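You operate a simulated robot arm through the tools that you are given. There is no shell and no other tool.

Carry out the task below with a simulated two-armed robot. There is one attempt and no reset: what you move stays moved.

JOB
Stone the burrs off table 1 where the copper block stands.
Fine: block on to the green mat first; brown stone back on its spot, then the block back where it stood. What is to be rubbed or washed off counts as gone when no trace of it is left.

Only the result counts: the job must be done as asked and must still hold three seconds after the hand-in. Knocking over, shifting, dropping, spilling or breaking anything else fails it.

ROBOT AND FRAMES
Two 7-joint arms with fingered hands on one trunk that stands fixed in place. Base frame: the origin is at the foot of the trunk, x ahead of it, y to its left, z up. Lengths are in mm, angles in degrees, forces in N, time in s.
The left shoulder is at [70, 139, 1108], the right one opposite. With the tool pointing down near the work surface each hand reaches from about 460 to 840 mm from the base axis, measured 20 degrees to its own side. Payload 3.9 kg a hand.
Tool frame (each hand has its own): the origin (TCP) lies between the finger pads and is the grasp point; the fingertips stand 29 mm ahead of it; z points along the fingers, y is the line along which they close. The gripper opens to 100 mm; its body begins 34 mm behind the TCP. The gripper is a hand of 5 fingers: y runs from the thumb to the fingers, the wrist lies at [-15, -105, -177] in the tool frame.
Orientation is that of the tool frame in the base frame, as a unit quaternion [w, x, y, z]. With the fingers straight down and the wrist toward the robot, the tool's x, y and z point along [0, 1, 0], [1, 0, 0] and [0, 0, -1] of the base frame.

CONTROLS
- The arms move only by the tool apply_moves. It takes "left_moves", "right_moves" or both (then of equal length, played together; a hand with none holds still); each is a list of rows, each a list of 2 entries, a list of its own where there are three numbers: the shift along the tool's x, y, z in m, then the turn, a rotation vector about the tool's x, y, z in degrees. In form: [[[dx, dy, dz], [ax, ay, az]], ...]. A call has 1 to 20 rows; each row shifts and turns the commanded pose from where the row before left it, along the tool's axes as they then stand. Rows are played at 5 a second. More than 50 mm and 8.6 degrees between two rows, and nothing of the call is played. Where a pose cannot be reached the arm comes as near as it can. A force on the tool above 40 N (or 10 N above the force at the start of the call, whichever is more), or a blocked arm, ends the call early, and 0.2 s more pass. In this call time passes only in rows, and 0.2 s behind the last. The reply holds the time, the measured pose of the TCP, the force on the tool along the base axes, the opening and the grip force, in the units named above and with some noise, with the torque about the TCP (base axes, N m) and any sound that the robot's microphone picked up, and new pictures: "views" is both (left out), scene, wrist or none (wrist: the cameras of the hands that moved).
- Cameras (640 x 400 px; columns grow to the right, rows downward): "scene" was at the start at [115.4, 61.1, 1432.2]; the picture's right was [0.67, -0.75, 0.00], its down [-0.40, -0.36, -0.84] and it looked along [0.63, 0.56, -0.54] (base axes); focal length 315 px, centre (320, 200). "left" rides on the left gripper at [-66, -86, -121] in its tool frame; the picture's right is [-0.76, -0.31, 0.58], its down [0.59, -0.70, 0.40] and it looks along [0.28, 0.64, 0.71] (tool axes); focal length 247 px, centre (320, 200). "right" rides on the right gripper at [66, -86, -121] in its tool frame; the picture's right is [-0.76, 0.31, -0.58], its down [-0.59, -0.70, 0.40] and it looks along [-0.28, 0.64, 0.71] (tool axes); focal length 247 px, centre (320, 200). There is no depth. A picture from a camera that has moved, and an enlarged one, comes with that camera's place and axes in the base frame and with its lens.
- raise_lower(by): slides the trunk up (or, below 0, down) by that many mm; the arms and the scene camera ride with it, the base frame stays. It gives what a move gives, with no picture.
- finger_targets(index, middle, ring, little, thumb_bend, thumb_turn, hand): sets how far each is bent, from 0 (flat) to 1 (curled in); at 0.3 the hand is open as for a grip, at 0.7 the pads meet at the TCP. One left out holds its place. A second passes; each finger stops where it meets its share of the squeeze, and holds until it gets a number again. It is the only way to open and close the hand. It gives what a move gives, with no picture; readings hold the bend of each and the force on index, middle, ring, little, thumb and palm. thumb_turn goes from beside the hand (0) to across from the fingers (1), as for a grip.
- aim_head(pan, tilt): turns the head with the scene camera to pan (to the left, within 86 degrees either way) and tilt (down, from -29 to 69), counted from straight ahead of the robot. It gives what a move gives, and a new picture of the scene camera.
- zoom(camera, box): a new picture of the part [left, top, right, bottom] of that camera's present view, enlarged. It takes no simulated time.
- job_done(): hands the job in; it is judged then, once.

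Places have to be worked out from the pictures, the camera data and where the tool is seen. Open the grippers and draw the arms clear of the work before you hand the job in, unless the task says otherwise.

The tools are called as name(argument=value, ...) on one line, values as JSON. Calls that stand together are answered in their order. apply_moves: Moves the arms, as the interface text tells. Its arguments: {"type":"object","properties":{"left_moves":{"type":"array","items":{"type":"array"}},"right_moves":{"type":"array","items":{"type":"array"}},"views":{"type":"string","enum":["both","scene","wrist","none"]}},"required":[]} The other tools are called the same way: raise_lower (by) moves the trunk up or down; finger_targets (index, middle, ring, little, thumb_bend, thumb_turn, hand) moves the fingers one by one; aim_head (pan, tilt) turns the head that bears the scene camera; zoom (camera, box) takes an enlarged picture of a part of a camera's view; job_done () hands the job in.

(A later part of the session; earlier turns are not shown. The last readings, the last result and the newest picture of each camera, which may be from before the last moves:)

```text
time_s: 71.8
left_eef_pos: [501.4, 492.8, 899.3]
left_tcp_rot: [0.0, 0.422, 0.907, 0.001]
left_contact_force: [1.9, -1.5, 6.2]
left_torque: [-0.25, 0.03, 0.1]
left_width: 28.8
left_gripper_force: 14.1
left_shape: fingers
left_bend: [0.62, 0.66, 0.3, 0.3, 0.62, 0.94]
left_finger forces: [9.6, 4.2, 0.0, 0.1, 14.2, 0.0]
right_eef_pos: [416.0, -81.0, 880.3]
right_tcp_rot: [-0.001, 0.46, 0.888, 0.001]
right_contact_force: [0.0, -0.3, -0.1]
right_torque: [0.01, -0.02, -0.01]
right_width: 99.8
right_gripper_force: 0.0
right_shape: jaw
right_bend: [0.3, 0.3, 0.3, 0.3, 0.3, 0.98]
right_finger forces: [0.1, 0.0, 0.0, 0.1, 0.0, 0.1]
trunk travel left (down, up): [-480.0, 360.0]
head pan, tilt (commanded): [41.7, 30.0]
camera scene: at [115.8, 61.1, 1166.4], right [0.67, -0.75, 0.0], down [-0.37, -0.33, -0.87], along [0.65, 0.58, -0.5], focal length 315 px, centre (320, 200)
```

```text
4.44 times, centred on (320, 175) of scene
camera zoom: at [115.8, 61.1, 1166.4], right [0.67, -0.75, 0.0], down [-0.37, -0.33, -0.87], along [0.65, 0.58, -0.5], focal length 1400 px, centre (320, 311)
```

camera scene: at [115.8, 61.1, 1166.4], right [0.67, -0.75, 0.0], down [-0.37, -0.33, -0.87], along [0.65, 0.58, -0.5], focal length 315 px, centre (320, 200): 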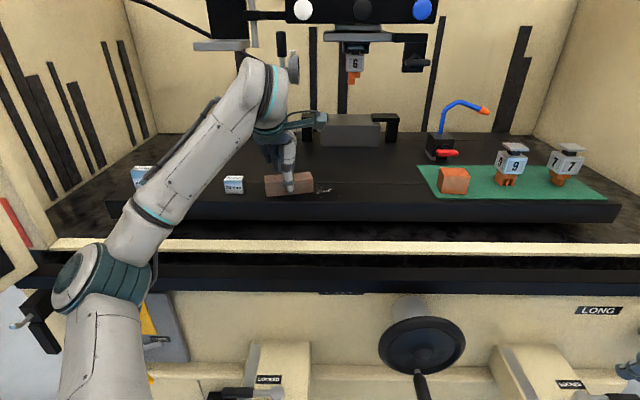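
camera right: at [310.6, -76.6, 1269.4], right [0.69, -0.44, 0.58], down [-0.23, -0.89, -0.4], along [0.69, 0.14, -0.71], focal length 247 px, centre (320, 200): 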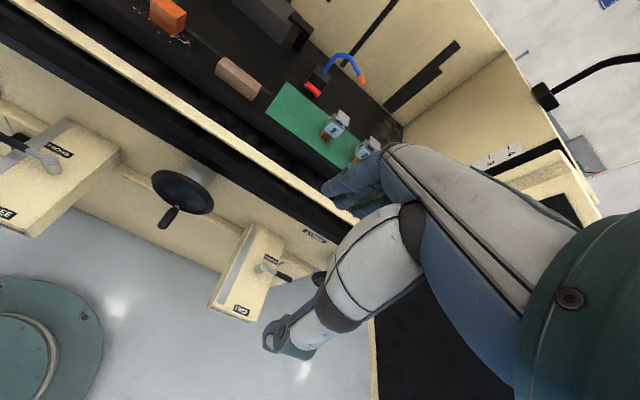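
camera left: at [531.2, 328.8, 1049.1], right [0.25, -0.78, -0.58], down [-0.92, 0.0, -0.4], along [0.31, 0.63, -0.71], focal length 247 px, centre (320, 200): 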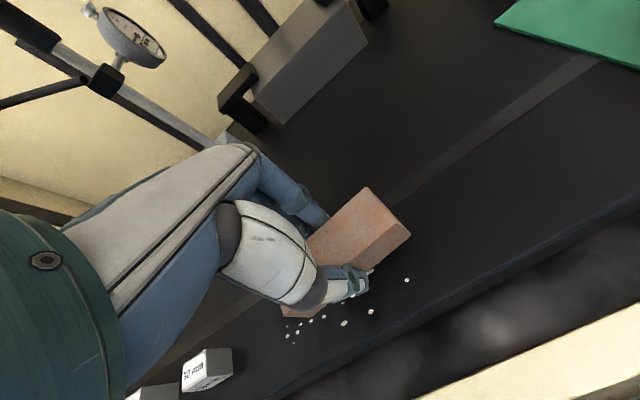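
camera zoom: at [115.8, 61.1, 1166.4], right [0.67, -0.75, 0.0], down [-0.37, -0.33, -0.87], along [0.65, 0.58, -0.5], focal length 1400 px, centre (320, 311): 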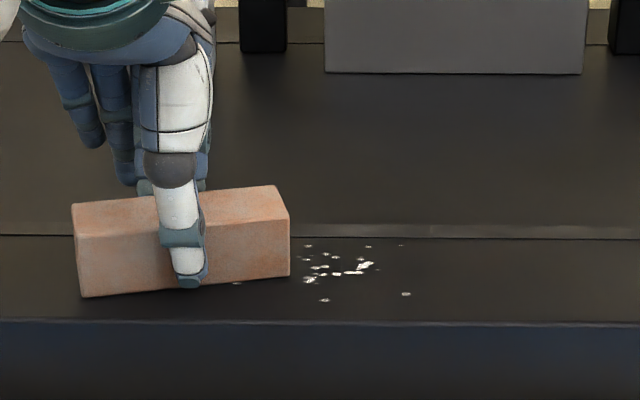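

The stone slides fine at ~6 N though it has yawed ~10° in the grip; burr specks remain so far, so it needs more rubbing. I continue with a right and left stroke and watch both yaw and specks.

apply_moves(left_moves=[[[-0.016, 0.0005, 0], [0, 0, 0]], [[-0.016, 0.0005, 0], [0, 0, 0]], [[-0.016, 0.0005, 0], [0, 0, 0]], [[-0.016, 0.0005, 0], [0, 0, 0]], [[-0.016, 0.0005, 0], [0, 0, 0]]], views="scene")

zoom(camera="scene", box=[250, 130, 390, 220])

```text
time_s: 73.0
left_eef_pos: [553.5, 433.5, 899.4]
left_tcp_rot: [-0.001, 0.422, 0.906, -0.001]
left_contact_force: [-2.2, 0.9, 3.4]
left_torque: [-0.09, 0.1, -0.07]
left_width: 28.7
left_gripper_force: 14.1
left_shape: fingers
left_bend: [0.62, 0.64, 0.3, 0.3, 0.62, 0.96]
left_finger forces: [7.2, 6.7, 0.0, 0.0, 14.1, 0.0]
right_eef_pos: [416.0, -80.9, 879.4]
right_tcp_rot: [0.0, 0.46, 0.888, 0.001]
right_contact_force: [0.1, 0.2, 0.1]
right_torque: [-0.02, 0.01, 0.02]
right_width: 99.9
right_gripper_force: 0.2
right_shape: jaw
right_bend: [0.3, 0.3, 0.3, 0.3, 0.3, 0.98]
right_finger forces: [0.1, 0.1, 0.0, 0.0, 0.1, 0.1]
trunk travel left (down, up): [-480.0, 360.0]
head pan, tilt (commanded): [41.7, 30.0]
camera scene: at [115.8, 61.4, 1166.3], right [0.67, -0.75, 0.0], down [-0.37, -0.33, -0.87], along [0.65, 0.58, -0.5], focal length 315 px, centre (320, 200)
```

scene: 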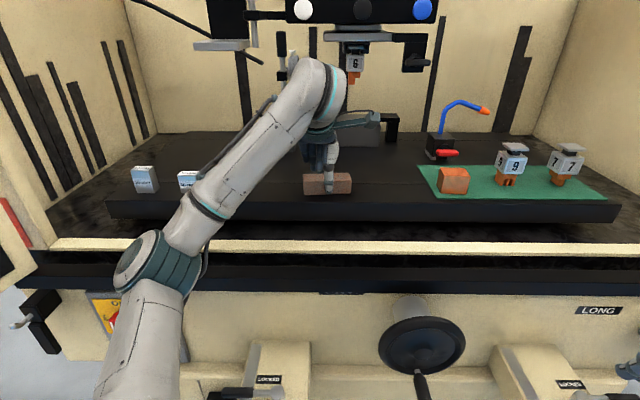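

```text
4.44 times, centred on (320, 175) of scene
camera zoom: at [115.8, 61.4, 1166.3], right [0.67, -0.75, 0.0], down [-0.37, -0.33, -0.87], along [0.65, 0.58, -0.5], focal length 1400 px, centre (320, 311)
```

zoom: 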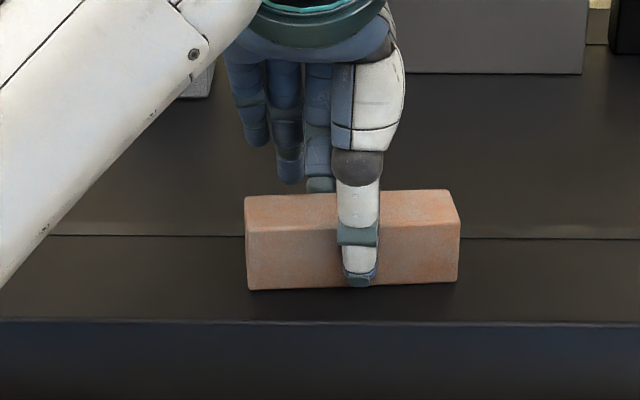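

Very good — the specks in the swept strip are gone and the yaw came back. Now I do the back strip: shift 16 mm back with slightly more press, then stroke left and right.

apply_moves(left_moves=[[[0, 0.008, 0.001], [0, 0, 0]], [[0, 0.008, 0], [0, 0, 0]], [[0.016, -0.0005, 0], [0, 0, 0]], [[0.016, -0.0005, 0], [0, 0, 0]], [[0.016, -0.0005, 0], [0, 0, 0]], [[0.016, -0.0005, 0], [0, 0, 0]], [[0.016, -0.0005, 0], [0, 0, 0]], [[-0.016, 0.0005, 0], [0, 0, 0]], [[-0.016, 0.0005, 0], [0, 0, 0]], [[-0.016, 0.0005, 0], [0, 0, 0]], [[-0.016, 0.0005, 0], [0, 0, 0]], [[-0.016, 0.0005, 0], [0, 0, 0]]], views="scene")

zoom(camera="scene", box=[250, 130, 390, 220])

```text
time_s: 75.6
left_eef_pos: [566.3, 442.3, 898.6]
left_tcp_rot: [0.0, 0.422, 0.907, 0.0]
left_contact_force: [-0.8, 2.3, 7.8]
left_torque: [-0.13, 0.15, -0.04]
left_width: 28.5
left_gripper_force: 15.0
left_shape: fingers
left_bend: [0.62, 0.64, 0.3, 0.3, 0.62, 0.96]
left_finger forces: [7.8, 7.5, 0.0, 0.0, 14.8, 0.0]
right_eef_pos: [417.1, -80.6, 878.8]
right_tcp_rot: [-0.001, 0.46, 0.888, 0.001]
right_contact_force: [0.5, -0.1, 0.4]
right_torque: [0.03, 0.02, 0.02]
right_width: 99.9
right_gripper_force: 0.0
right_shape: jaw
right_bend: [0.3, 0.3, 0.3, 0.3, 0.3, 0.98]
right_finger forces: [0.0, 0.0, 0.0, 0.1, 0.0, 0.0]
trunk travel left (down, up): [-480.0, 360.0]
head pan, tilt (commanded): [41.7, 30.0]
camera scene: at [115.2, 61.3, 1166.4], right [0.67, -0.75, 0.0], down [-0.37, -0.33, -0.87], along [0.65, 0.58, -0.5], focal length 315 px, centre (320, 200)
```

scene: 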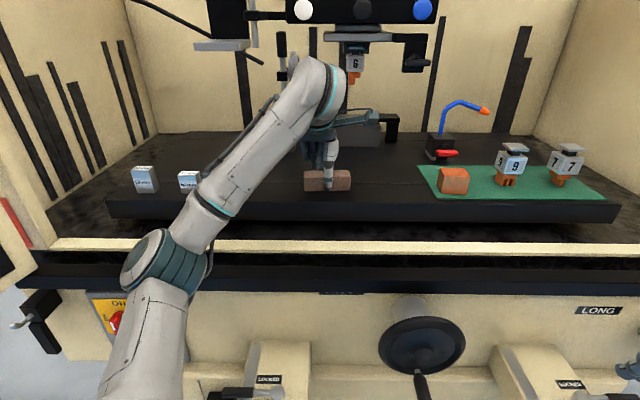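

```text
4.44 times, centred on (320, 175) of scene
camera zoom: at [115.2, 61.3, 1166.4], right [0.67, -0.75, 0.0], down [-0.37, -0.33, -0.87], along [0.65, 0.58, -0.5], focal length 1400 px, centre (320, 311)
```

zoom: 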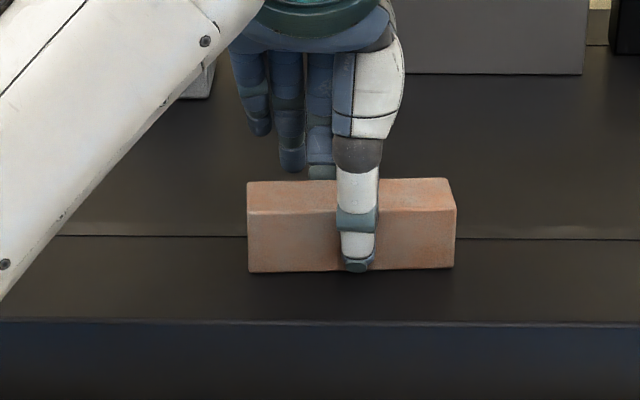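

Nothing left in front of the stone now. I do the front strip next: 32 mm forward toward the table edge side, then left and right strokes.

apply_moves(left_moves=[[[0, -0.008, 0], [0, 0, 0]], [[0, -0.008, 0], [0, 0, 0]], [[0, -0.008, 0], [0, 0, 0]], [[0, -0.008, 0], [0, 0, 0]], [[0.016, -0.0005, 0], [0, 0, 0]], [[0.016, -0.0005, 0], [0, 0, 0]], [[0.016, -0.0005, 0], [0, 0, 0]], [[0.016, -0.0005, 0], [0, 0, 0]], [[0.016, -0.0005, 0], [0, 0, 0]], [[-0.016, 0.0005, 0], [0, 0, 0]], [[-0.016, 0.0005, 0], [0, 0, 0]], [[-0.016, 0.0005, 0], [0, 0, 0]], [[-0.016, 0.0005, 0], [0, 0, 0]], [[-0.016, 0.0005, 0], [0, 0, 0]]], views="scene")

zoom(camera="scene", box=[250, 130, 390, 220])

```text
time_s: 78.6
left_eef_pos: [543.1, 423.4, 897.8]
left_tcp_rot: [0.0, 0.421, 0.907, 0.001]
left_contact_force: [-1.7, 1.3, 7.0]
left_torque: [-0.1, 0.14, -0.05]
left_width: 29.1
left_gripper_force: 14.6
left_shape: fingers
left_bend: [0.62, 0.64, 0.3, 0.3, 0.62, 0.96]
left_finger forces: [7.6, 7.4, 0.0, 0.0, 14.6, 0.0]
right_eef_pos: [417.1, -79.9, 879.3]
right_tcp_rot: [0.0, 0.46, 0.888, 0.001]
right_contact_force: [0.3, -0.7, 0.3]
right_torque: [-0.02, -0.03, -0.01]
right_width: 99.7
right_gripper_force: 0.1
right_shape: jaw
right_bend: [0.3, 0.3, 0.3, 0.3, 0.3, 0.98]
right_finger forces: [0.0, 0.0, 0.0, 0.0, 0.1, 0.0]
trunk travel left (down, up): [-480.0, 360.0]
head pan, tilt (commanded): [41.7, 30.0]
camera scene: at [115.3, 61.3, 1166.4], right [0.67, -0.75, 0.0], down [-0.37, -0.33, -0.87], along [0.65, 0.58, -0.5], focal length 315 px, centre (320, 200)
```

scene: 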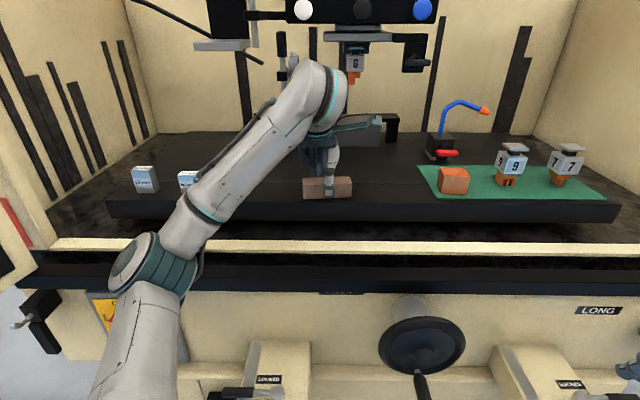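

```text
4.44 times, centred on (320, 175) of scene
camera zoom: at [115.3, 61.3, 1166.4], right [0.67, -0.75, 0.0], down [-0.37, -0.33, -0.87], along [0.65, 0.58, -0.5], focal length 1400 px, centre (320, 311)
```

zoom: 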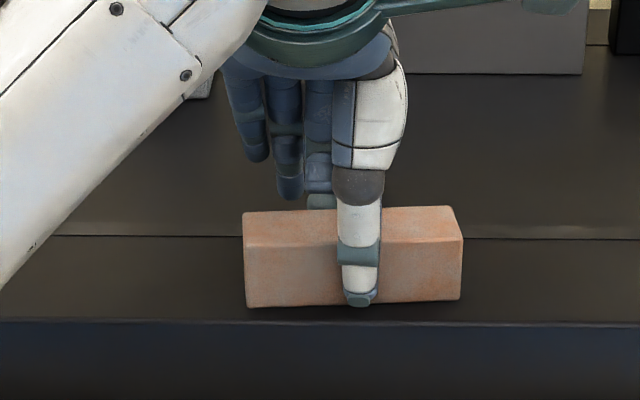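

Clean so far. I lift the stone 60 mm and inspect the whole patch.

apply_moves(left_moves=[[[0, 0, -0.01], [0, 0, 0]], [[0, 0, -0.02], [0, 0, 0]], [[0, 0.02, -0.02], [0, 0, 0]], [[0, 0.02, -0.02], [0, 0, 0]]], views="both")

zoom(camera="scene", box=[260, 165, 350, 215])

zoom(camera="left", box=[260, 200, 480, 370])

```text
time_s: 79.6
left_eef_pos: [574.3, 449.5, 967.5]
left_tcp_rot: [-0.001, 0.422, 0.907, 0.0]
left_contact_force: [-0.6, -0.7, -2.1]
left_torque: [0.01, -0.03, 0.02]
left_width: 29.0
left_gripper_force: 12.5
left_shape: fingers
left_bend: [0.62, 0.65, 0.3, 0.3, 0.62, 0.95]
left_finger forces: [7.2, 5.4, 0.0, 0.0, 12.6, 0.0]
right_eef_pos: [417.3, -81.6, 878.8]
right_tcp_rot: [-0.002, 0.459, 0.889, 0.001]
right_contact_force: [0.2, -0.1, 0.0]
right_torque: [-0.02, 0.0, 0.0]
right_width: 99.6
right_gripper_force: 0.0
right_shape: jaw
right_bend: [0.3, 0.3, 0.3, 0.3, 0.3, 0.98]
right_finger forces: [0.0, 0.1, 0.0, 0.0, 0.1, 0.1]
trunk travel left (down, up): [-480.0, 360.0]
head pan, tilt (commanded): [41.7, 30.0]
camera scene: at [116.5, 61.7, 1166.2], right [0.67, -0.75, 0.0], down [-0.37, -0.33, -0.87], along [0.65, 0.58, -0.5], focal length 315 px, centre (320, 200)
camera left: at [550.9, 343.5, 1087.7], right [0.25, -0.78, -0.58], down [-0.92, 0.0, -0.4], along [0.31, 0.63, -0.71], focal length 247 px, centre (320, 200)
```

scene: 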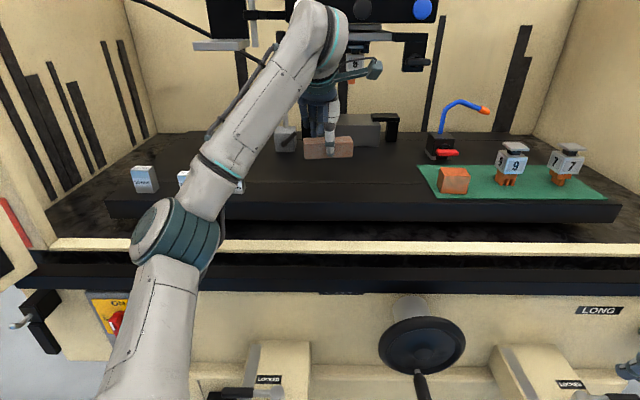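
left: 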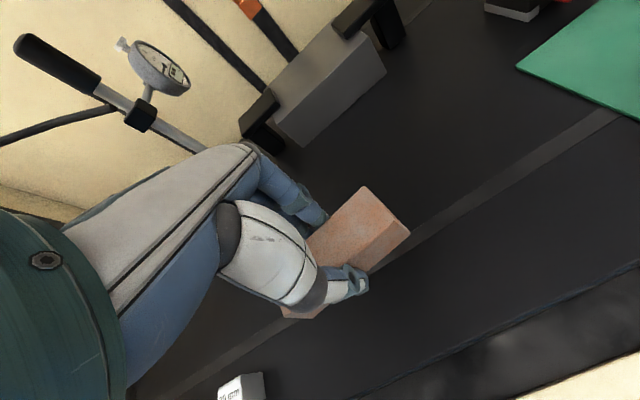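

```text
7.11 times, centred on (305, 190) of scene
camera zoom: at [116.5, 61.7, 1166.2], right [0.67, -0.75, 0.0], down [-0.37, -0.33, -0.87], along [0.65, 0.58, -0.5], focal length 2241 px, centre (427, 271)
```

zoom: 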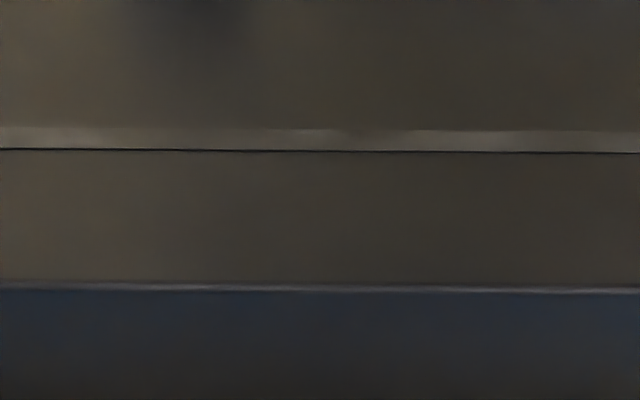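

```text
2.35 times, centred on (370, 285) of left
camera zoom: at [550.9, 343.5, 1087.7], right [0.25, -0.78, -0.58], down [-0.92, 0.0, -0.4], along [0.31, 0.63, -0.71], focal length 581 px, centre (202, 0)
```

zoom: 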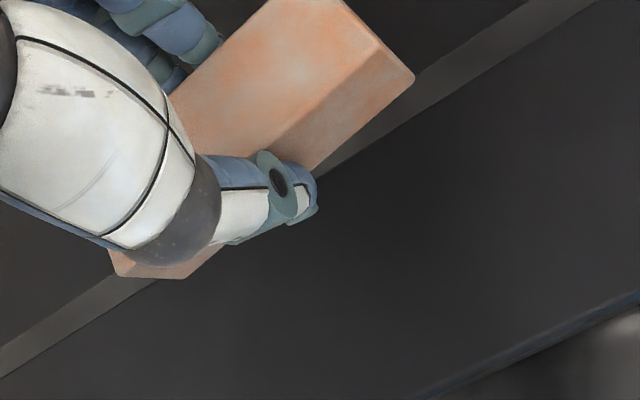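

The patch looks clean. I zoom closer in several parts to look for faint leftovers.

zoom(camera="scene", box=[265, 180, 305, 208])

zoom(camera="scene", box=[305, 180, 345, 208])

zoom(camera="left", box=[300, 270, 440, 360])

```text
14.29 times, centred on (285, 194) of scene
camera zoom: at [116.5, 61.7, 1166.2], right [0.67, -0.75, 0.0], down [-0.37, -0.33, -0.87], along [0.65, 0.58, -0.5], focal length 4501 px, centre (820, 286)
```

zoom: 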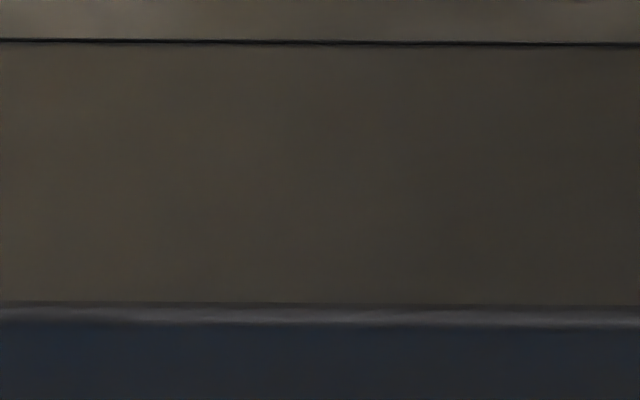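

```text
14.29 times, centred on (325, 194) of scene
camera zoom: at [116.5, 61.7, 1166.2], right [0.67, -0.75, 0.0], down [-0.37, -0.33, -0.87], along [0.65, 0.58, -0.5], focal length 4501 px, centre (249, 286)
```

zoom: 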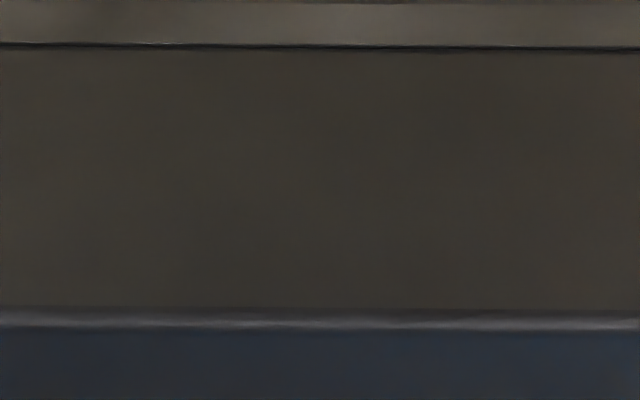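

```text
4.44 times, centred on (370, 315) of left
camera zoom: at [550.9, 343.5, 1087.7], right [0.25, -0.78, -0.58], down [-0.92, 0.0, -0.4], along [0.31, 0.63, -0.71], focal length 1098 px, centre (98, -311)
```

zoom: 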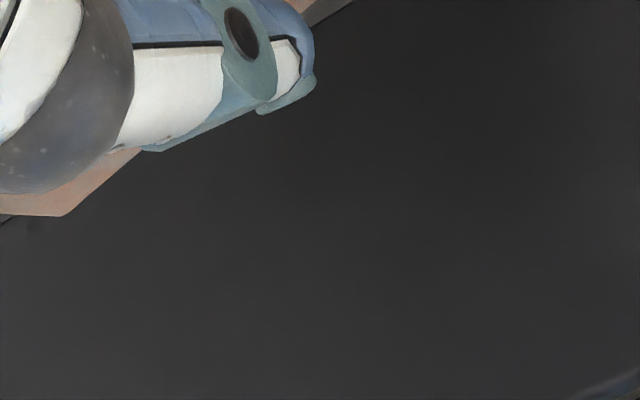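

No trace visible. For margin I'll make one more light set of passes over the whole patch; lowering again first.

apply_moves(left_moves=[[[0, -0.019, 0.02], [0, 0, 0]], [[0, 0, 0.02], [0, 0, 0]], [[0, 0, 0.02], [0, 0, 0]], [[0, 0, 0.006], [0, 0, 0]], [[0, 0, 0.002], [0, 0, 0]]], views="none")

apply_moves(left_moves=[[[0, 0, 0.001], [0, 0, 0]], [[0, 0, 0.001], [0, 0, 0]]], views="none")

```text
time_s: 80.8
left_eef_pos: [559.6, 436.2, 899.4]
left_tcp_rot: [0.0, 0.422, 0.907, 0.0]
left_contact_force: [1.0, -0.1, -0.8]
left_torque: [-0.02, 0.0, -0.02]
left_width: 29.1
left_gripper_force: 13.2
left_shape: fingers
left_bend: [0.62, 0.65, 0.3, 0.3, 0.62, 0.95]
left_finger forces: [7.4, 5.6, 0.0, 0.0, 12.6, 0.0]
right_eef_pos: [417.4, -80.4, 878.0]
right_tcp_rot: [-0.001, 0.459, 0.888, 0.001]
right_contact_force: [-0.2, -0.1, -0.2]
right_torque: [0.04, -0.03, 0.02]
right_width: 99.7
right_gripper_force: 0.1
right_shape: jaw
right_bend: [0.3, 0.3, 0.3, 0.3, 0.3, 0.98]
right_finger forces: [0.0, 0.1, 0.0, 0.1, 0.0, 0.0]
trunk travel left (down, up): [-480.0, 360.0]
head pan, tilt (commanded): [41.7, 30.0]
```

```text
time_s: 81.4
left_eef_pos: [559.5, 437.6, 898.6]
left_tcp_rot: [0.001, 0.422, 0.907, 0.001]
left_contact_force: [1.8, 1.9, 6.0]
left_torque: [-0.08, 0.0, 0.02]
left_width: 28.9
left_gripper_force: 14.0
left_shape: fingers
left_bend: [0.62, 0.65, 0.3, 0.3, 0.62, 0.95]
left_finger forces: [9.0, 6.4, 0.0, 0.1, 12.6, 0.1]
right_eef_pos: [418.2, -80.5, 879.4]
right_tcp_rot: [-0.001, 0.459, 0.888, 0.0]
right_contact_force: [0.4, 0.5, 0.3]
right_torque: [0.0, 0.02, 0.0]
right_width: 99.8
right_gripper_force: 0.1
right_shape: jaw
right_bend: [0.3, 0.3, 0.3, 0.3, 0.3, 0.98]
right_finger forces: [0.1, 0.1, 0.0, 0.1, 0.0, 0.0]
trunk travel left (down, up): [-480.0, 360.0]
head pan, tilt (commanded): [41.7, 30.0]
```

Light 6 N contact. Second set of passes: left, shift back, right, shift forward, left, right.

apply_moves(left_moves=[[[0.016, -0.0005, 0], [0, 0, 0]], [[0.016, -0.0005, 0], [0, 0, 0]], [[0.016, -0.0005, 0], [0, 0, 0]], [[0.016, -0.0005, 0], [0, 0, 0]], [[0.016, -0.0005, 0], [0, 0, 0]], [[0, 0.008, 0], [0, 0, 0]], [[-0.016, 0.0005, 0], [0, 0, 0]], [[-0.016, 0.0005, 0], [0, 0, 0]], [[-0.016, 0.0005, 0], [0, 0, 0]], [[-0.016, 0.0005, 0], [0, 0, 0]], [[-0.016, 0.0005, 0], [0, 0, 0]], [[0, -0.01, 0], [0, 0, 0]], [[0, -0.01, 0], [0, 0, 0]], [[0, -0.01, 0], [0, 0, 0]], [[0.016, -0.0005, 0], [0, 0, 0]], [[0.016, -0.0005, 0], [0, 0, 0]], [[0.016, -0.0005, 0], [0, 0, 0]], [[0.016, -0.0005, 0], [0, 0, 0]], [[0.016, -0.0005, 0], [0, 0, 0]]], views="none")

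apply_moves(left_moves=[[[-0.016, 0.0005, 0], [0, 0, 0]], [[-0.016, 0.0005, 0], [0, 0, 0]], [[-0.016, 0.0005, 0], [0, 0, 0]], [[-0.016, 0.0005, 0], [0, 0, 0]], [[-0.016, 0.0005, 0], [0, 0, 0]]], views="scene")

zoom(camera="scene", box=[250, 130, 390, 220])

```text
time_s: 85.4
left_eef_pos: [486.9, 483.2, 898.2]
left_tcp_rot: [0.0, 0.421, 0.907, 0.0]
left_contact_force: [0.6, -0.5, 2.4]
left_torque: [-0.13, 0.04, -0.01]
left_width: 28.9
left_gripper_force: 13.5
left_shape: fingers
left_bend: [0.62, 0.66, 0.3, 0.3, 0.63, 0.94]
left_finger forces: [8.4, 5.2, 0.0, 0.0, 13.7, 0.0]
right_eef_pos: [416.6, -81.1, 878.7]
right_tcp_rot: [-0.001, 0.459, 0.888, 0.0]
right_contact_force: [0.7, -0.5, 0.3]
right_torque: [0.0, 0.0, -0.01]
right_width: 99.7
right_gripper_force: 0.1
right_shape: jaw
right_bend: [0.3, 0.3, 0.3, 0.3, 0.3, 0.98]
right_finger forces: [0.0, 0.0, 0.1, 0.0, 0.1, 0.0]
trunk travel left (down, up): [-480.0, 360.0]
head pan, tilt (commanded): [41.7, 30.0]
```

```text
time_s: 86.6
left_eef_pos: [542.0, 422.6, 898.4]
left_tcp_rot: [0.0, 0.421, 0.907, 0.0]
left_contact_force: [-0.8, 0.1, 1.8]
left_torque: [-0.05, 0.09, -0.06]
left_width: 29.0
left_gripper_force: 14.1
left_shape: fingers
left_bend: [0.62, 0.65, 0.3, 0.3, 0.62, 0.95]
left_finger forces: [7.3, 6.4, 0.0, 0.1, 14.2, 0.0]
right_eef_pos: [417.3, -81.0, 879.4]
right_tcp_rot: [-0.001, 0.46, 0.888, 0.0]
right_contact_force: [-0.6, -0.3, -1.0]
right_torque: [0.04, -0.06, 0.01]
right_width: 99.6
right_gripper_force: 0.1
right_shape: jaw
right_bend: [0.3, 0.3, 0.3, 0.3, 0.3, 0.98]
right_finger forces: [0.0, 0.1, 0.0, 0.0, 0.1, 0.0]
trunk travel left (down, up): [-480.0, 360.0]
head pan, tilt (commanded): [41.7, 30.0]
camera scene: at [116.0, 61.6, 1166.3], right [0.67, -0.75, 0.0], down [-0.37, -0.33, -0.87], along [0.65, 0.58, -0.5], focal length 315 px, centre (320, 200)
```

scene: 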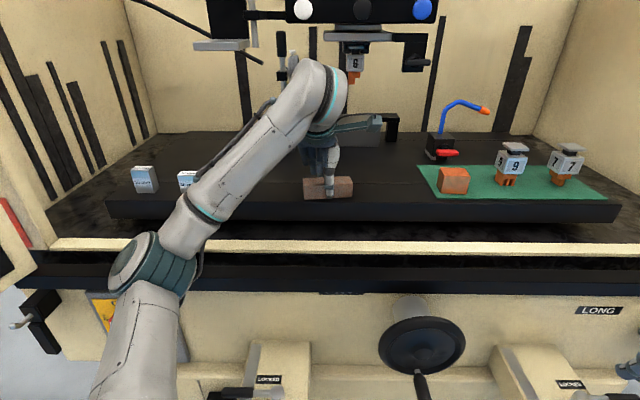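

```text
4.44 times, centred on (320, 175) of scene
camera zoom: at [116.0, 61.6, 1166.3], right [0.67, -0.75, 0.0], down [-0.37, -0.33, -0.87], along [0.65, 0.58, -0.5], focal length 1400 px, centre (320, 311)
```

zoom: 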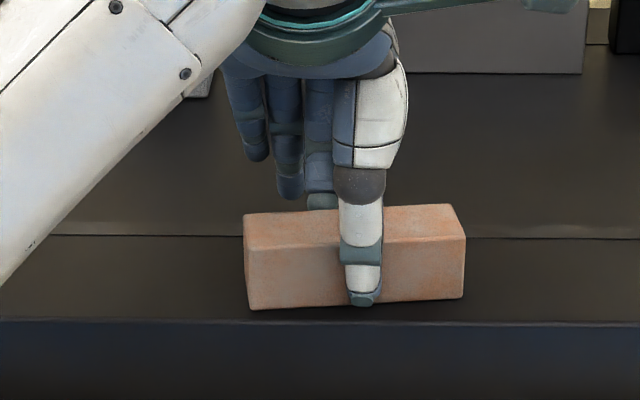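

The second set is done with nothing visible. The stone sits +8.7° yawed in the hand, so to return it to its spot (lat 144.5, depth 559) I lift, turn the hand to ~31.7°, and carry it back over its place.

apply_moves(left_moves=[[[0, 0, -0.01], [0, 0, 0]], [[0, 0, -0.015], [0, 0, 0]], [[0, 0, -0.015], [0, 0, 0]], [[0, 0, 0], [0, 0, 4.2]], [[0, 0, 0], [0, 0, 4.2]], [[-0.0257, 0.0053, 0], [0, 0, 0]], [[-0.0257, 0.0053, 0], [0, 0, 0]], [[-0.0257, 0.0053, 0], [0, 0, 0]], [[-0.0257, 0.0053, 0], [0, 0, 0]], [[-0.0257, 0.0053, 0], [0, 0, 0]]], views="both")

zoom(camera="scene", box=[350, 130, 450, 200])

zoom(camera="scene", box=[250, 150, 360, 220])

```text
time_s: 88.8
left_eef_pos: [631.8, 327.2, 937.2]
left_tcp_rot: [0.0, 0.487, 0.873, 0.0]
left_contact_force: [0.4, -0.9, -2.3]
left_torque: [0.02, 0.01, 0.0]
left_width: 28.8
left_gripper_force: 12.8
left_shape: fingers
left_bend: [0.62, 0.65, 0.3, 0.3, 0.62, 0.95]
left_finger forces: [7.4, 5.5, 0.1, 0.0, 12.9, 0.0]
right_eef_pos: [417.4, -80.7, 878.7]
right_tcp_rot: [-0.001, 0.459, 0.888, 0.0]
right_contact_force: [-0.3, -0.8, 0.2]
right_torque: [0.01, -0.02, 0.02]
right_width: 99.7
right_gripper_force: 0.1
right_shape: jaw
right_bend: [0.3, 0.3, 0.3, 0.3, 0.3, 0.98]
right_finger forces: [0.0, 0.0, 0.0, 0.0, 0.0, 0.0]
trunk travel left (down, up): [-480.0, 360.0]
head pan, tilt (commanded): [41.7, 30.0]
camera scene: at [117.1, 61.4, 1166.2], right [0.67, -0.75, 0.0], down [-0.37, -0.33, -0.87], along [0.65, 0.58, -0.5], focal length 315 px, centre (320, 200)
camera left: at [594.4, 226.0, 1056.9], right [0.14, -0.81, -0.58], down [-0.91, 0.13, -0.4], along [0.4, 0.58, -0.71], focal length 247 px, centre (320, 200)
```

scene: 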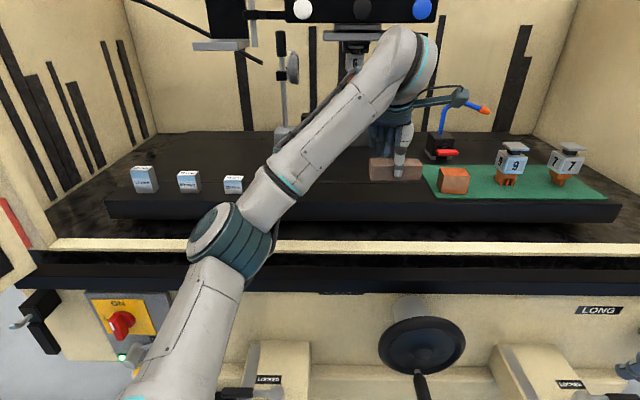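
left: 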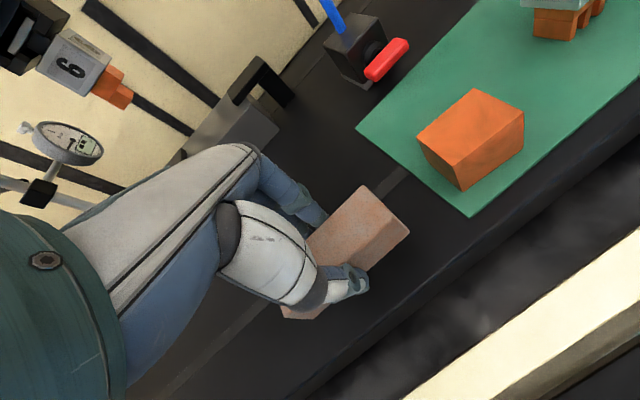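

```text
5.71 times, centred on (400, 165) of scene
camera zoom: at [117.1, 61.4, 1166.2], right [0.67, -0.75, 0.0], down [-0.37, -0.33, -0.87], along [0.65, 0.58, -0.5], focal length 1801 px, centre (-137, 400)
```

zoom: 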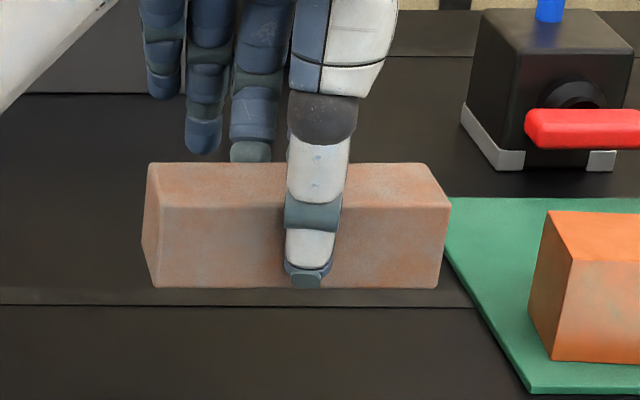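

```text
5.71 times, centred on (305, 185) of scene
camera zoom: at [117.1, 61.4, 1166.2], right [0.67, -0.75, 0.0], down [-0.37, -0.33, -0.87], along [0.65, 0.58, -0.5], focal length 1801 px, centre (406, 286)
```

zoom: 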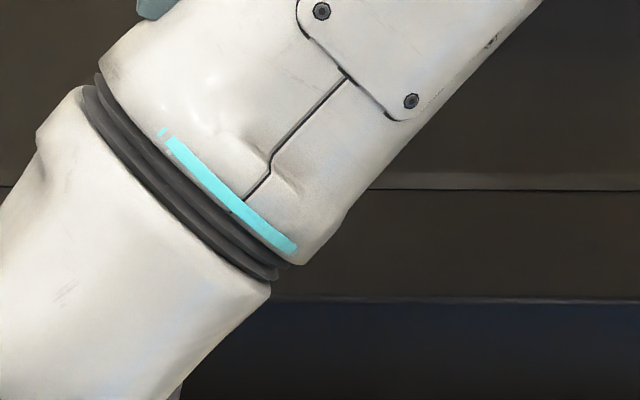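

In the air the stone's front edge is ~2 mm short and ~0.8° off its original line. I correct that and lower it gently.

apply_moves(left_moves=[[[0.0012, 0.0017, 0.008], [0, 0, 0.8]], [[0, 0, 0.012], [0, 0, 0]], [[0, 0, 0.01], [0, 0, 0]], [[0, 0, 0.005], [0, 0, 0]]], views="scene")

zoom(camera="scene", box=[350, 140, 450, 210])

```text
time_s: 89.8
left_eef_pos: [633.8, 330.2, 903.4]
left_tcp_rot: [0.0, 0.492, 0.871, 0.0]
left_contact_force: [-0.4, -0.3, -2.5]
left_torque: [0.02, -0.03, 0.02]
left_width: 28.9
left_gripper_force: 13.0
left_shape: fingers
left_bend: [0.62, 0.65, 0.3, 0.3, 0.62, 0.95]
left_finger forces: [7.3, 5.5, 0.0, 0.0, 12.9, 0.0]
right_eef_pos: [416.1, -80.0, 877.2]
right_tcp_rot: [-0.001, 0.459, 0.888, -0.001]
right_contact_force: [-0.2, 0.1, -0.4]
right_torque: [0.01, 0.02, -0.01]
right_width: 99.7
right_gripper_force: 0.0
right_shape: jaw
right_bend: [0.3, 0.3, 0.3, 0.3, 0.3, 0.98]
right_finger forces: [0.0, 0.0, 0.1, 0.0, 0.0, 0.1]
trunk travel left (down, up): [-480.0, 360.0]
head pan, tilt (commanded): [41.7, 30.0]
camera scene: at [116.7, 62.1, 1166.2], right [0.67, -0.75, 0.0], down [-0.37, -0.33, -0.87], along [0.65, 0.58, -0.5], focal length 315 px, centre (320, 200)
```

scene: 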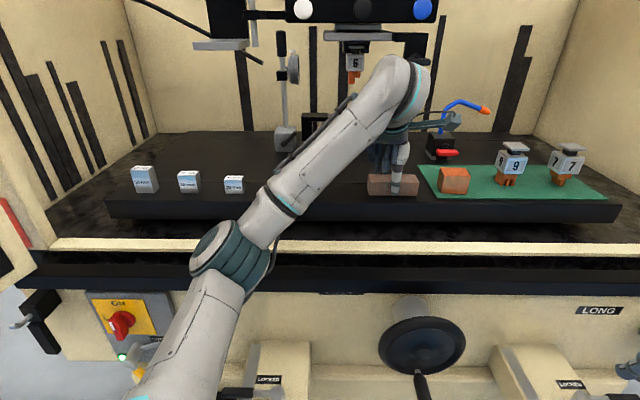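

```text
5.71 times, centred on (400, 175) of scene
camera zoom: at [116.7, 62.1, 1166.2], right [0.67, -0.75, 0.0], down [-0.37, -0.33, -0.87], along [0.65, 0.58, -0.5], focal length 1801 px, centre (-137, 343)
```

zoom: 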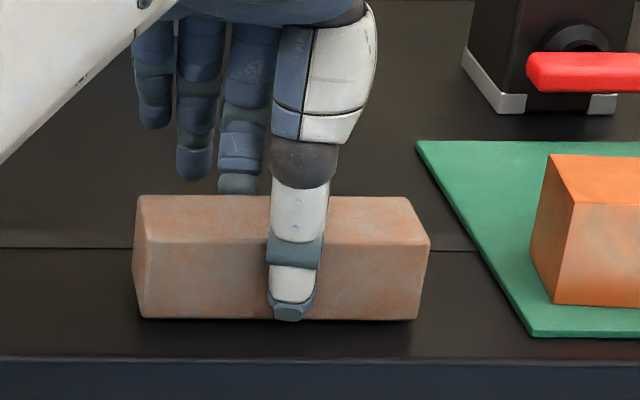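

Compared with the reference picture the stone needs ~1.4 mm right and ~1 mm back; I correct and set it down in small steps.

apply_moves(left_moves=[[[-0.0012, 0.0012, 0.002], [0, 0, 0]], [[0, 0, 0.001], [0, 0, 0]], [[0, 0, 0.001], [0, 0, 0]]], views="none")

apply_moves(left_moves=[[[0, 0, 0.0008], [0, 0, 0]]], views="none")

zoom(camera="scene", box=[350, 140, 450, 210])

```text
time_s: 90.6
left_eef_pos: [633.6, 329.7, 899.0]
left_tcp_rot: [0.001, 0.493, 0.87, 0.0]
left_contact_force: [1.0, 0.7, 0.9]
left_torque: [-0.04, 0.02, -0.04]
left_width: 28.7
left_gripper_force: 13.1
left_shape: fingers
left_bend: [0.62, 0.65, 0.3, 0.3, 0.62, 0.95]
left_finger forces: [8.0, 5.8, 0.0, 0.0, 12.9, 0.0]
right_eef_pos: [416.7, -80.4, 878.7]
right_tcp_rot: [-0.001, 0.459, 0.888, 0.001]
right_contact_force: [1.1, -1.3, -0.6]
right_torque: [0.0, 0.02, 0.01]
right_width: 99.9
right_gripper_force: 0.0
right_shape: jaw
right_bend: [0.3, 0.3, 0.3, 0.3, 0.3, 0.98]
right_finger forces: [0.1, 0.1, 0.1, 0.1, 0.0, 0.0]
trunk travel left (down, up): [-480.0, 360.0]
head pan, tilt (commanded): [41.7, 30.0]
```

```text
time_s: 91.0
left_eef_pos: [633.1, 328.9, 898.5]
left_tcp_rot: [0.002, 0.493, 0.87, 0.0]
left_contact_force: [0.5, 2.7, 4.4]
left_torque: [-0.06, 0.06, -0.04]
left_width: 28.8
left_gripper_force: 13.2
left_shape: fingers
left_bend: [0.62, 0.65, 0.3, 0.3, 0.62, 0.95]
left_finger forces: [8.3, 6.1, 0.0, 0.0, 12.9, 0.0]
right_eef_pos: [415.7, -79.9, 878.7]
right_tcp_rot: [-0.001, 0.46, 0.888, 0.0]
right_contact_force: [-1.3, -0.5, -0.5]
right_torque: [-0.01, -0.02, 0.01]
right_width: 99.6
right_gripper_force: 0.1
right_shape: jaw
right_bend: [0.3, 0.3, 0.3, 0.3, 0.3, 0.98]
right_finger forces: [0.0, 0.1, 0.0, 0.0, 0.0, 0.1]
trunk travel left (down, up): [-480.0, 360.0]
head pan, tilt (commanded): [41.7, 30.0]
```

```text
5.71 times, centred on (400, 175) of scene
camera zoom: at [115.9, 61.8, 1166.4], right [0.67, -0.75, 0.0], down [-0.37, -0.33, -0.87], along [0.65, 0.58, -0.5], focal length 1801 px, centre (-137, 343)
```

zoom: 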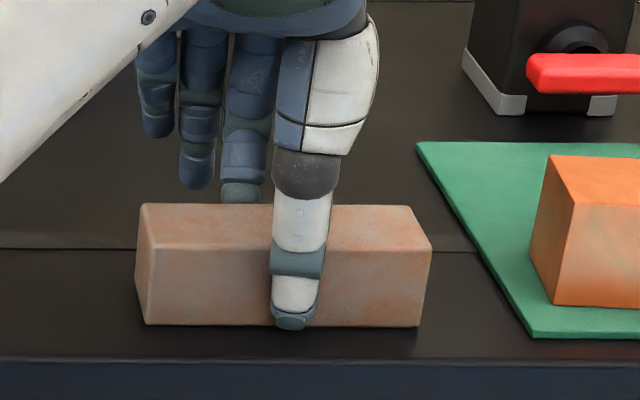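

It's about 1.7 mm too far back versus the reference; I ease the pressure, shift it that much toward the front, and check.

apply_moves(left_moves=[[[0, 0, -0.0025], [0, 0, 0]], [[0, -0.0018, 0], [0, 0, 0]], [[0, 0, 0.0015], [0, 0, 0]]], views="none")

zoom(camera="scene", box=[350, 140, 450, 210])

```text
time_s: 91.8
left_eef_pos: [633.6, 327.4, 898.5]
left_tcp_rot: [0.001, 0.493, 0.87, 0.001]
left_contact_force: [2.5, 0.0, 2.2]
left_torque: [-0.04, -0.03, 0.01]
left_width: 28.8
left_gripper_force: 13.6
left_shape: fingers
left_bend: [0.62, 0.65, 0.3, 0.3, 0.62, 0.95]
left_finger forces: [8.1, 6.0, 0.0, 0.1, 12.8, 0.0]
right_eef_pos: [418.1, -80.5, 878.3]
right_tcp_rot: [-0.001, 0.46, 0.888, 0.0]
right_contact_force: [0.6, -0.6, -0.2]
right_torque: [-0.01, -0.02, 0.02]
right_width: 99.8
right_gripper_force: 0.0
right_shape: jaw
right_bend: [0.3, 0.3, 0.3, 0.3, 0.3, 0.98]
right_finger forces: [0.1, 0.0, 0.0, 0.0, 0.1, 0.0]
trunk travel left (down, up): [-480.0, 360.0]
head pan, tilt (commanded): [41.7, 30.0]
```

```text
5.71 times, centred on (400, 175) of scene
camera zoom: at [116.3, 61.7, 1166.3], right [0.67, -0.75, 0.0], down [-0.37, -0.33, -0.87], along [0.65, 0.58, -0.5], focal length 1801 px, centre (-137, 343)
```

zoom: 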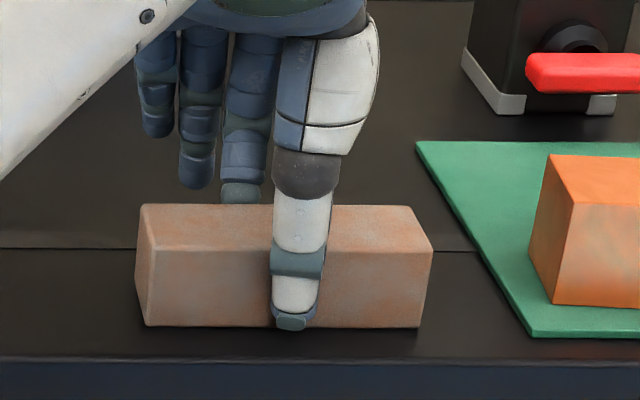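

Within ~2 mm of the original. I release gently and see where it settles.

finger_targets(hand="left", index=0.52, middle=0.52, thumb_bend=0.52)

zoom(camera="scene", box=[350, 140, 450, 210])

```text
time_s: 92.8
left_eef_pos: [633.3, 327.6, 898.1]
left_tcp_rot: [0.0, 0.493, 0.87, 0.0]
left_contact_force: [0.1, -0.8, -0.1]
left_torque: [0.03, -0.02, -0.01]
left_width: 44.7
left_gripper_force: 0.0
left_shape: fingers
left_bend: [0.52, 0.52, 0.3, 0.3, 0.52, 0.97]
left_finger forces: [0.0, 0.0, 0.1, 0.0, 0.0, 0.0]
right_eef_pos: [417.1, -79.9, 879.4]
right_tcp_rot: [-0.001, 0.46, 0.888, 0.0]
right_contact_force: [-0.6, 0.2, -0.2]
right_torque: [-0.02, 0.01, -0.01]
right_width: 99.7
right_gripper_force: 0.0
right_shape: jaw
right_bend: [0.3, 0.3, 0.3, 0.3, 0.3, 0.98]
right_finger forces: [0.0, 0.0, 0.0, 0.0, 0.1, 0.1]
trunk travel left (down, up): [-480.0, 360.0]
head pan, tilt (commanded): [41.7, 30.0]
```

```text
5.71 times, centred on (400, 175) of scene
camera zoom: at [116.3, 61.9, 1166.3], right [0.67, -0.75, 0.0], down [-0.37, -0.33, -0.87], along [0.65, 0.58, -0.5], focal length 1801 px, centre (-137, 343)
```

zoom: 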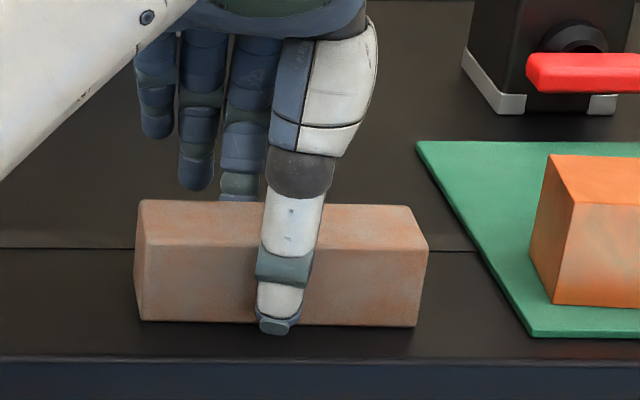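

After release the stone sits ~3 mm too far back and ~1.3° turned. I'll nudge it precisely: open the thumb, then curl only the middle finger a little to push its back-left side forward.

finger_targets(hand="left", index=0.45, middle=0.58, thumb_bend=0.4)

zoom(camera="scene", box=[350, 140, 450, 210])

```text
time_s: 93.8
left_eef_pos: [633.9, 327.1, 898.5]
left_tcp_rot: [0.0, 0.493, 0.87, 0.0]
left_contact_force: [0.3, -0.3, 0.0]
left_torque: [0.02, -0.01, -0.03]
left_width: 68.2
left_gripper_force: 0.1
left_shape: fingers
left_bend: [0.45, 0.57, 0.3, 0.3, 0.4, 0.97]
left_finger forces: [0.0, 0.0, 0.0, 0.1, 0.0, 0.1]
right_eef_pos: [417.0, -80.5, 879.7]
right_tcp_rot: [-0.001, 0.459, 0.888, 0.0]
right_contact_force: [-0.3, -0.2, 0.4]
right_torque: [0.01, 0.0, 0.01]
right_width: 99.7
right_gripper_force: 0.0
right_shape: jaw
right_bend: [0.3, 0.3, 0.3, 0.3, 0.3, 0.98]
right_finger forces: [0.0, 0.1, 0.1, 0.1, 0.0, 0.0]
trunk travel left (down, up): [-480.0, 360.0]
head pan, tilt (commanded): [41.7, 30.0]
```

```text
5.71 times, centred on (400, 175) of scene
camera zoom: at [116.3, 61.9, 1166.3], right [0.67, -0.75, 0.0], down [-0.37, -0.33, -0.87], along [0.65, 0.58, -0.5], focal length 1801 px, centre (-137, 343)
```

zoom: 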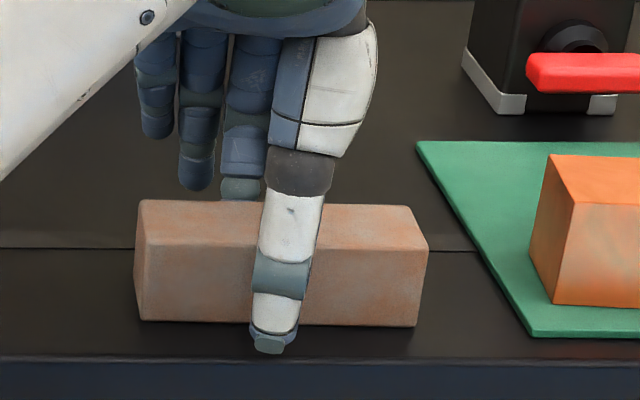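

No movement yet (middle just touching). I curl the middle finger a bit more.

finger_targets(hand="left", middle=0.62)

zoom(camera="scene", box=[350, 140, 450, 210])

```text
time_s: 94.8
left_eef_pos: [631.5, 328.8, 898.4]
left_tcp_rot: [0.0, 0.493, 0.87, 0.0]
left_contact_force: [0.6, 1.5, 0.1]
left_torque: [0.01, -0.04, 0.0]
left_width: 68.3
left_gripper_force: 0.4
left_shape: fingers
left_bend: [0.45, 0.61, 0.3, 0.3, 0.4, 0.97]
left_finger forces: [0.0, 0.5, 0.0, 0.1, 0.1, 0.1]
right_eef_pos: [417.2, -79.7, 879.7]
right_tcp_rot: [-0.001, 0.459, 0.888, 0.0]
right_contact_force: [0.1, 0.7, 0.4]
right_torque: [0.0, 0.0, 0.0]
right_width: 99.9
right_gripper_force: 0.0
right_shape: jaw
right_bend: [0.3, 0.3, 0.3, 0.3, 0.3, 0.98]
right_finger forces: [0.1, 0.0, 0.0, 0.0, 0.0, 0.0]
trunk travel left (down, up): [-480.0, 360.0]
head pan, tilt (commanded): [41.7, 30.0]
```

```text
5.71 times, centred on (400, 175) of scene
camera zoom: at [116.4, 61.9, 1166.3], right [0.67, -0.75, 0.0], down [-0.37, -0.33, -0.87], along [0.65, 0.58, -0.5], focal length 1801 px, centre (-137, 343)
```

zoom: 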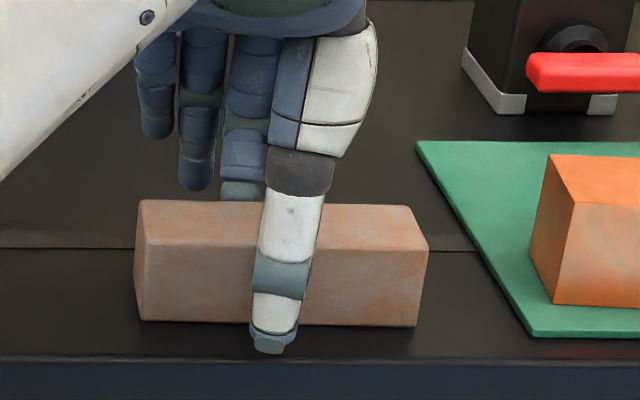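

Light contact (0.5 N), stone unmoved. A bit more.

finger_targets(hand="left", middle=0.65)

zoom(camera="scene", box=[350, 140, 450, 210])

```text
time_s: 95.8
left_eef_pos: [633.3, 329.4, 898.5]
left_tcp_rot: [0.0, 0.493, 0.87, -0.001]
left_contact_force: [0.4, 0.7, -0.2]
left_torque: [-0.01, -0.04, -0.01]
left_width: 68.4
left_gripper_force: 0.1
left_shape: fingers
left_bend: [0.45, 0.64, 0.3, 0.3, 0.4, 0.97]
left_finger forces: [0.0, 0.5, 0.0, 0.0, 0.0, 0.0]
right_eef_pos: [417.4, -81.3, 878.8]
right_tcp_rot: [-0.001, 0.46, 0.888, 0.001]
right_contact_force: [1.0, -0.3, 0.2]
right_torque: [-0.02, 0.01, -0.04]
right_width: 99.8
right_gripper_force: 0.0
right_shape: jaw
right_bend: [0.3, 0.3, 0.3, 0.3, 0.3, 0.98]
right_finger forces: [0.1, 0.1, 0.0, 0.0, 0.1, 0.1]
trunk travel left (down, up): [-480.0, 360.0]
head pan, tilt (commanded): [41.7, 30.0]
```

```text
5.71 times, centred on (400, 175) of scene
camera zoom: at [116.4, 61.9, 1166.2], right [0.67, -0.75, 0.0], down [-0.37, -0.33, -0.87], along [0.65, 0.58, -0.5], focal length 1801 px, centre (-137, 343)
```

zoom: 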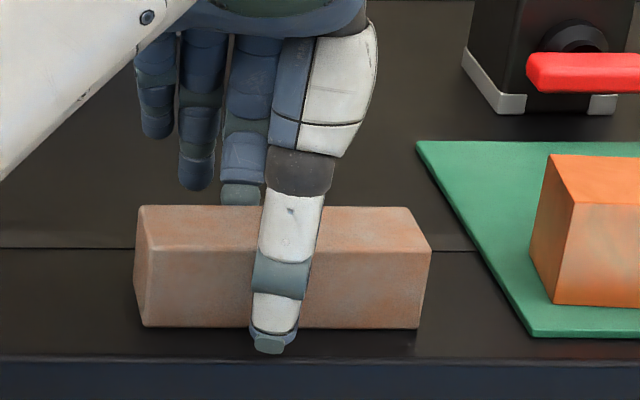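

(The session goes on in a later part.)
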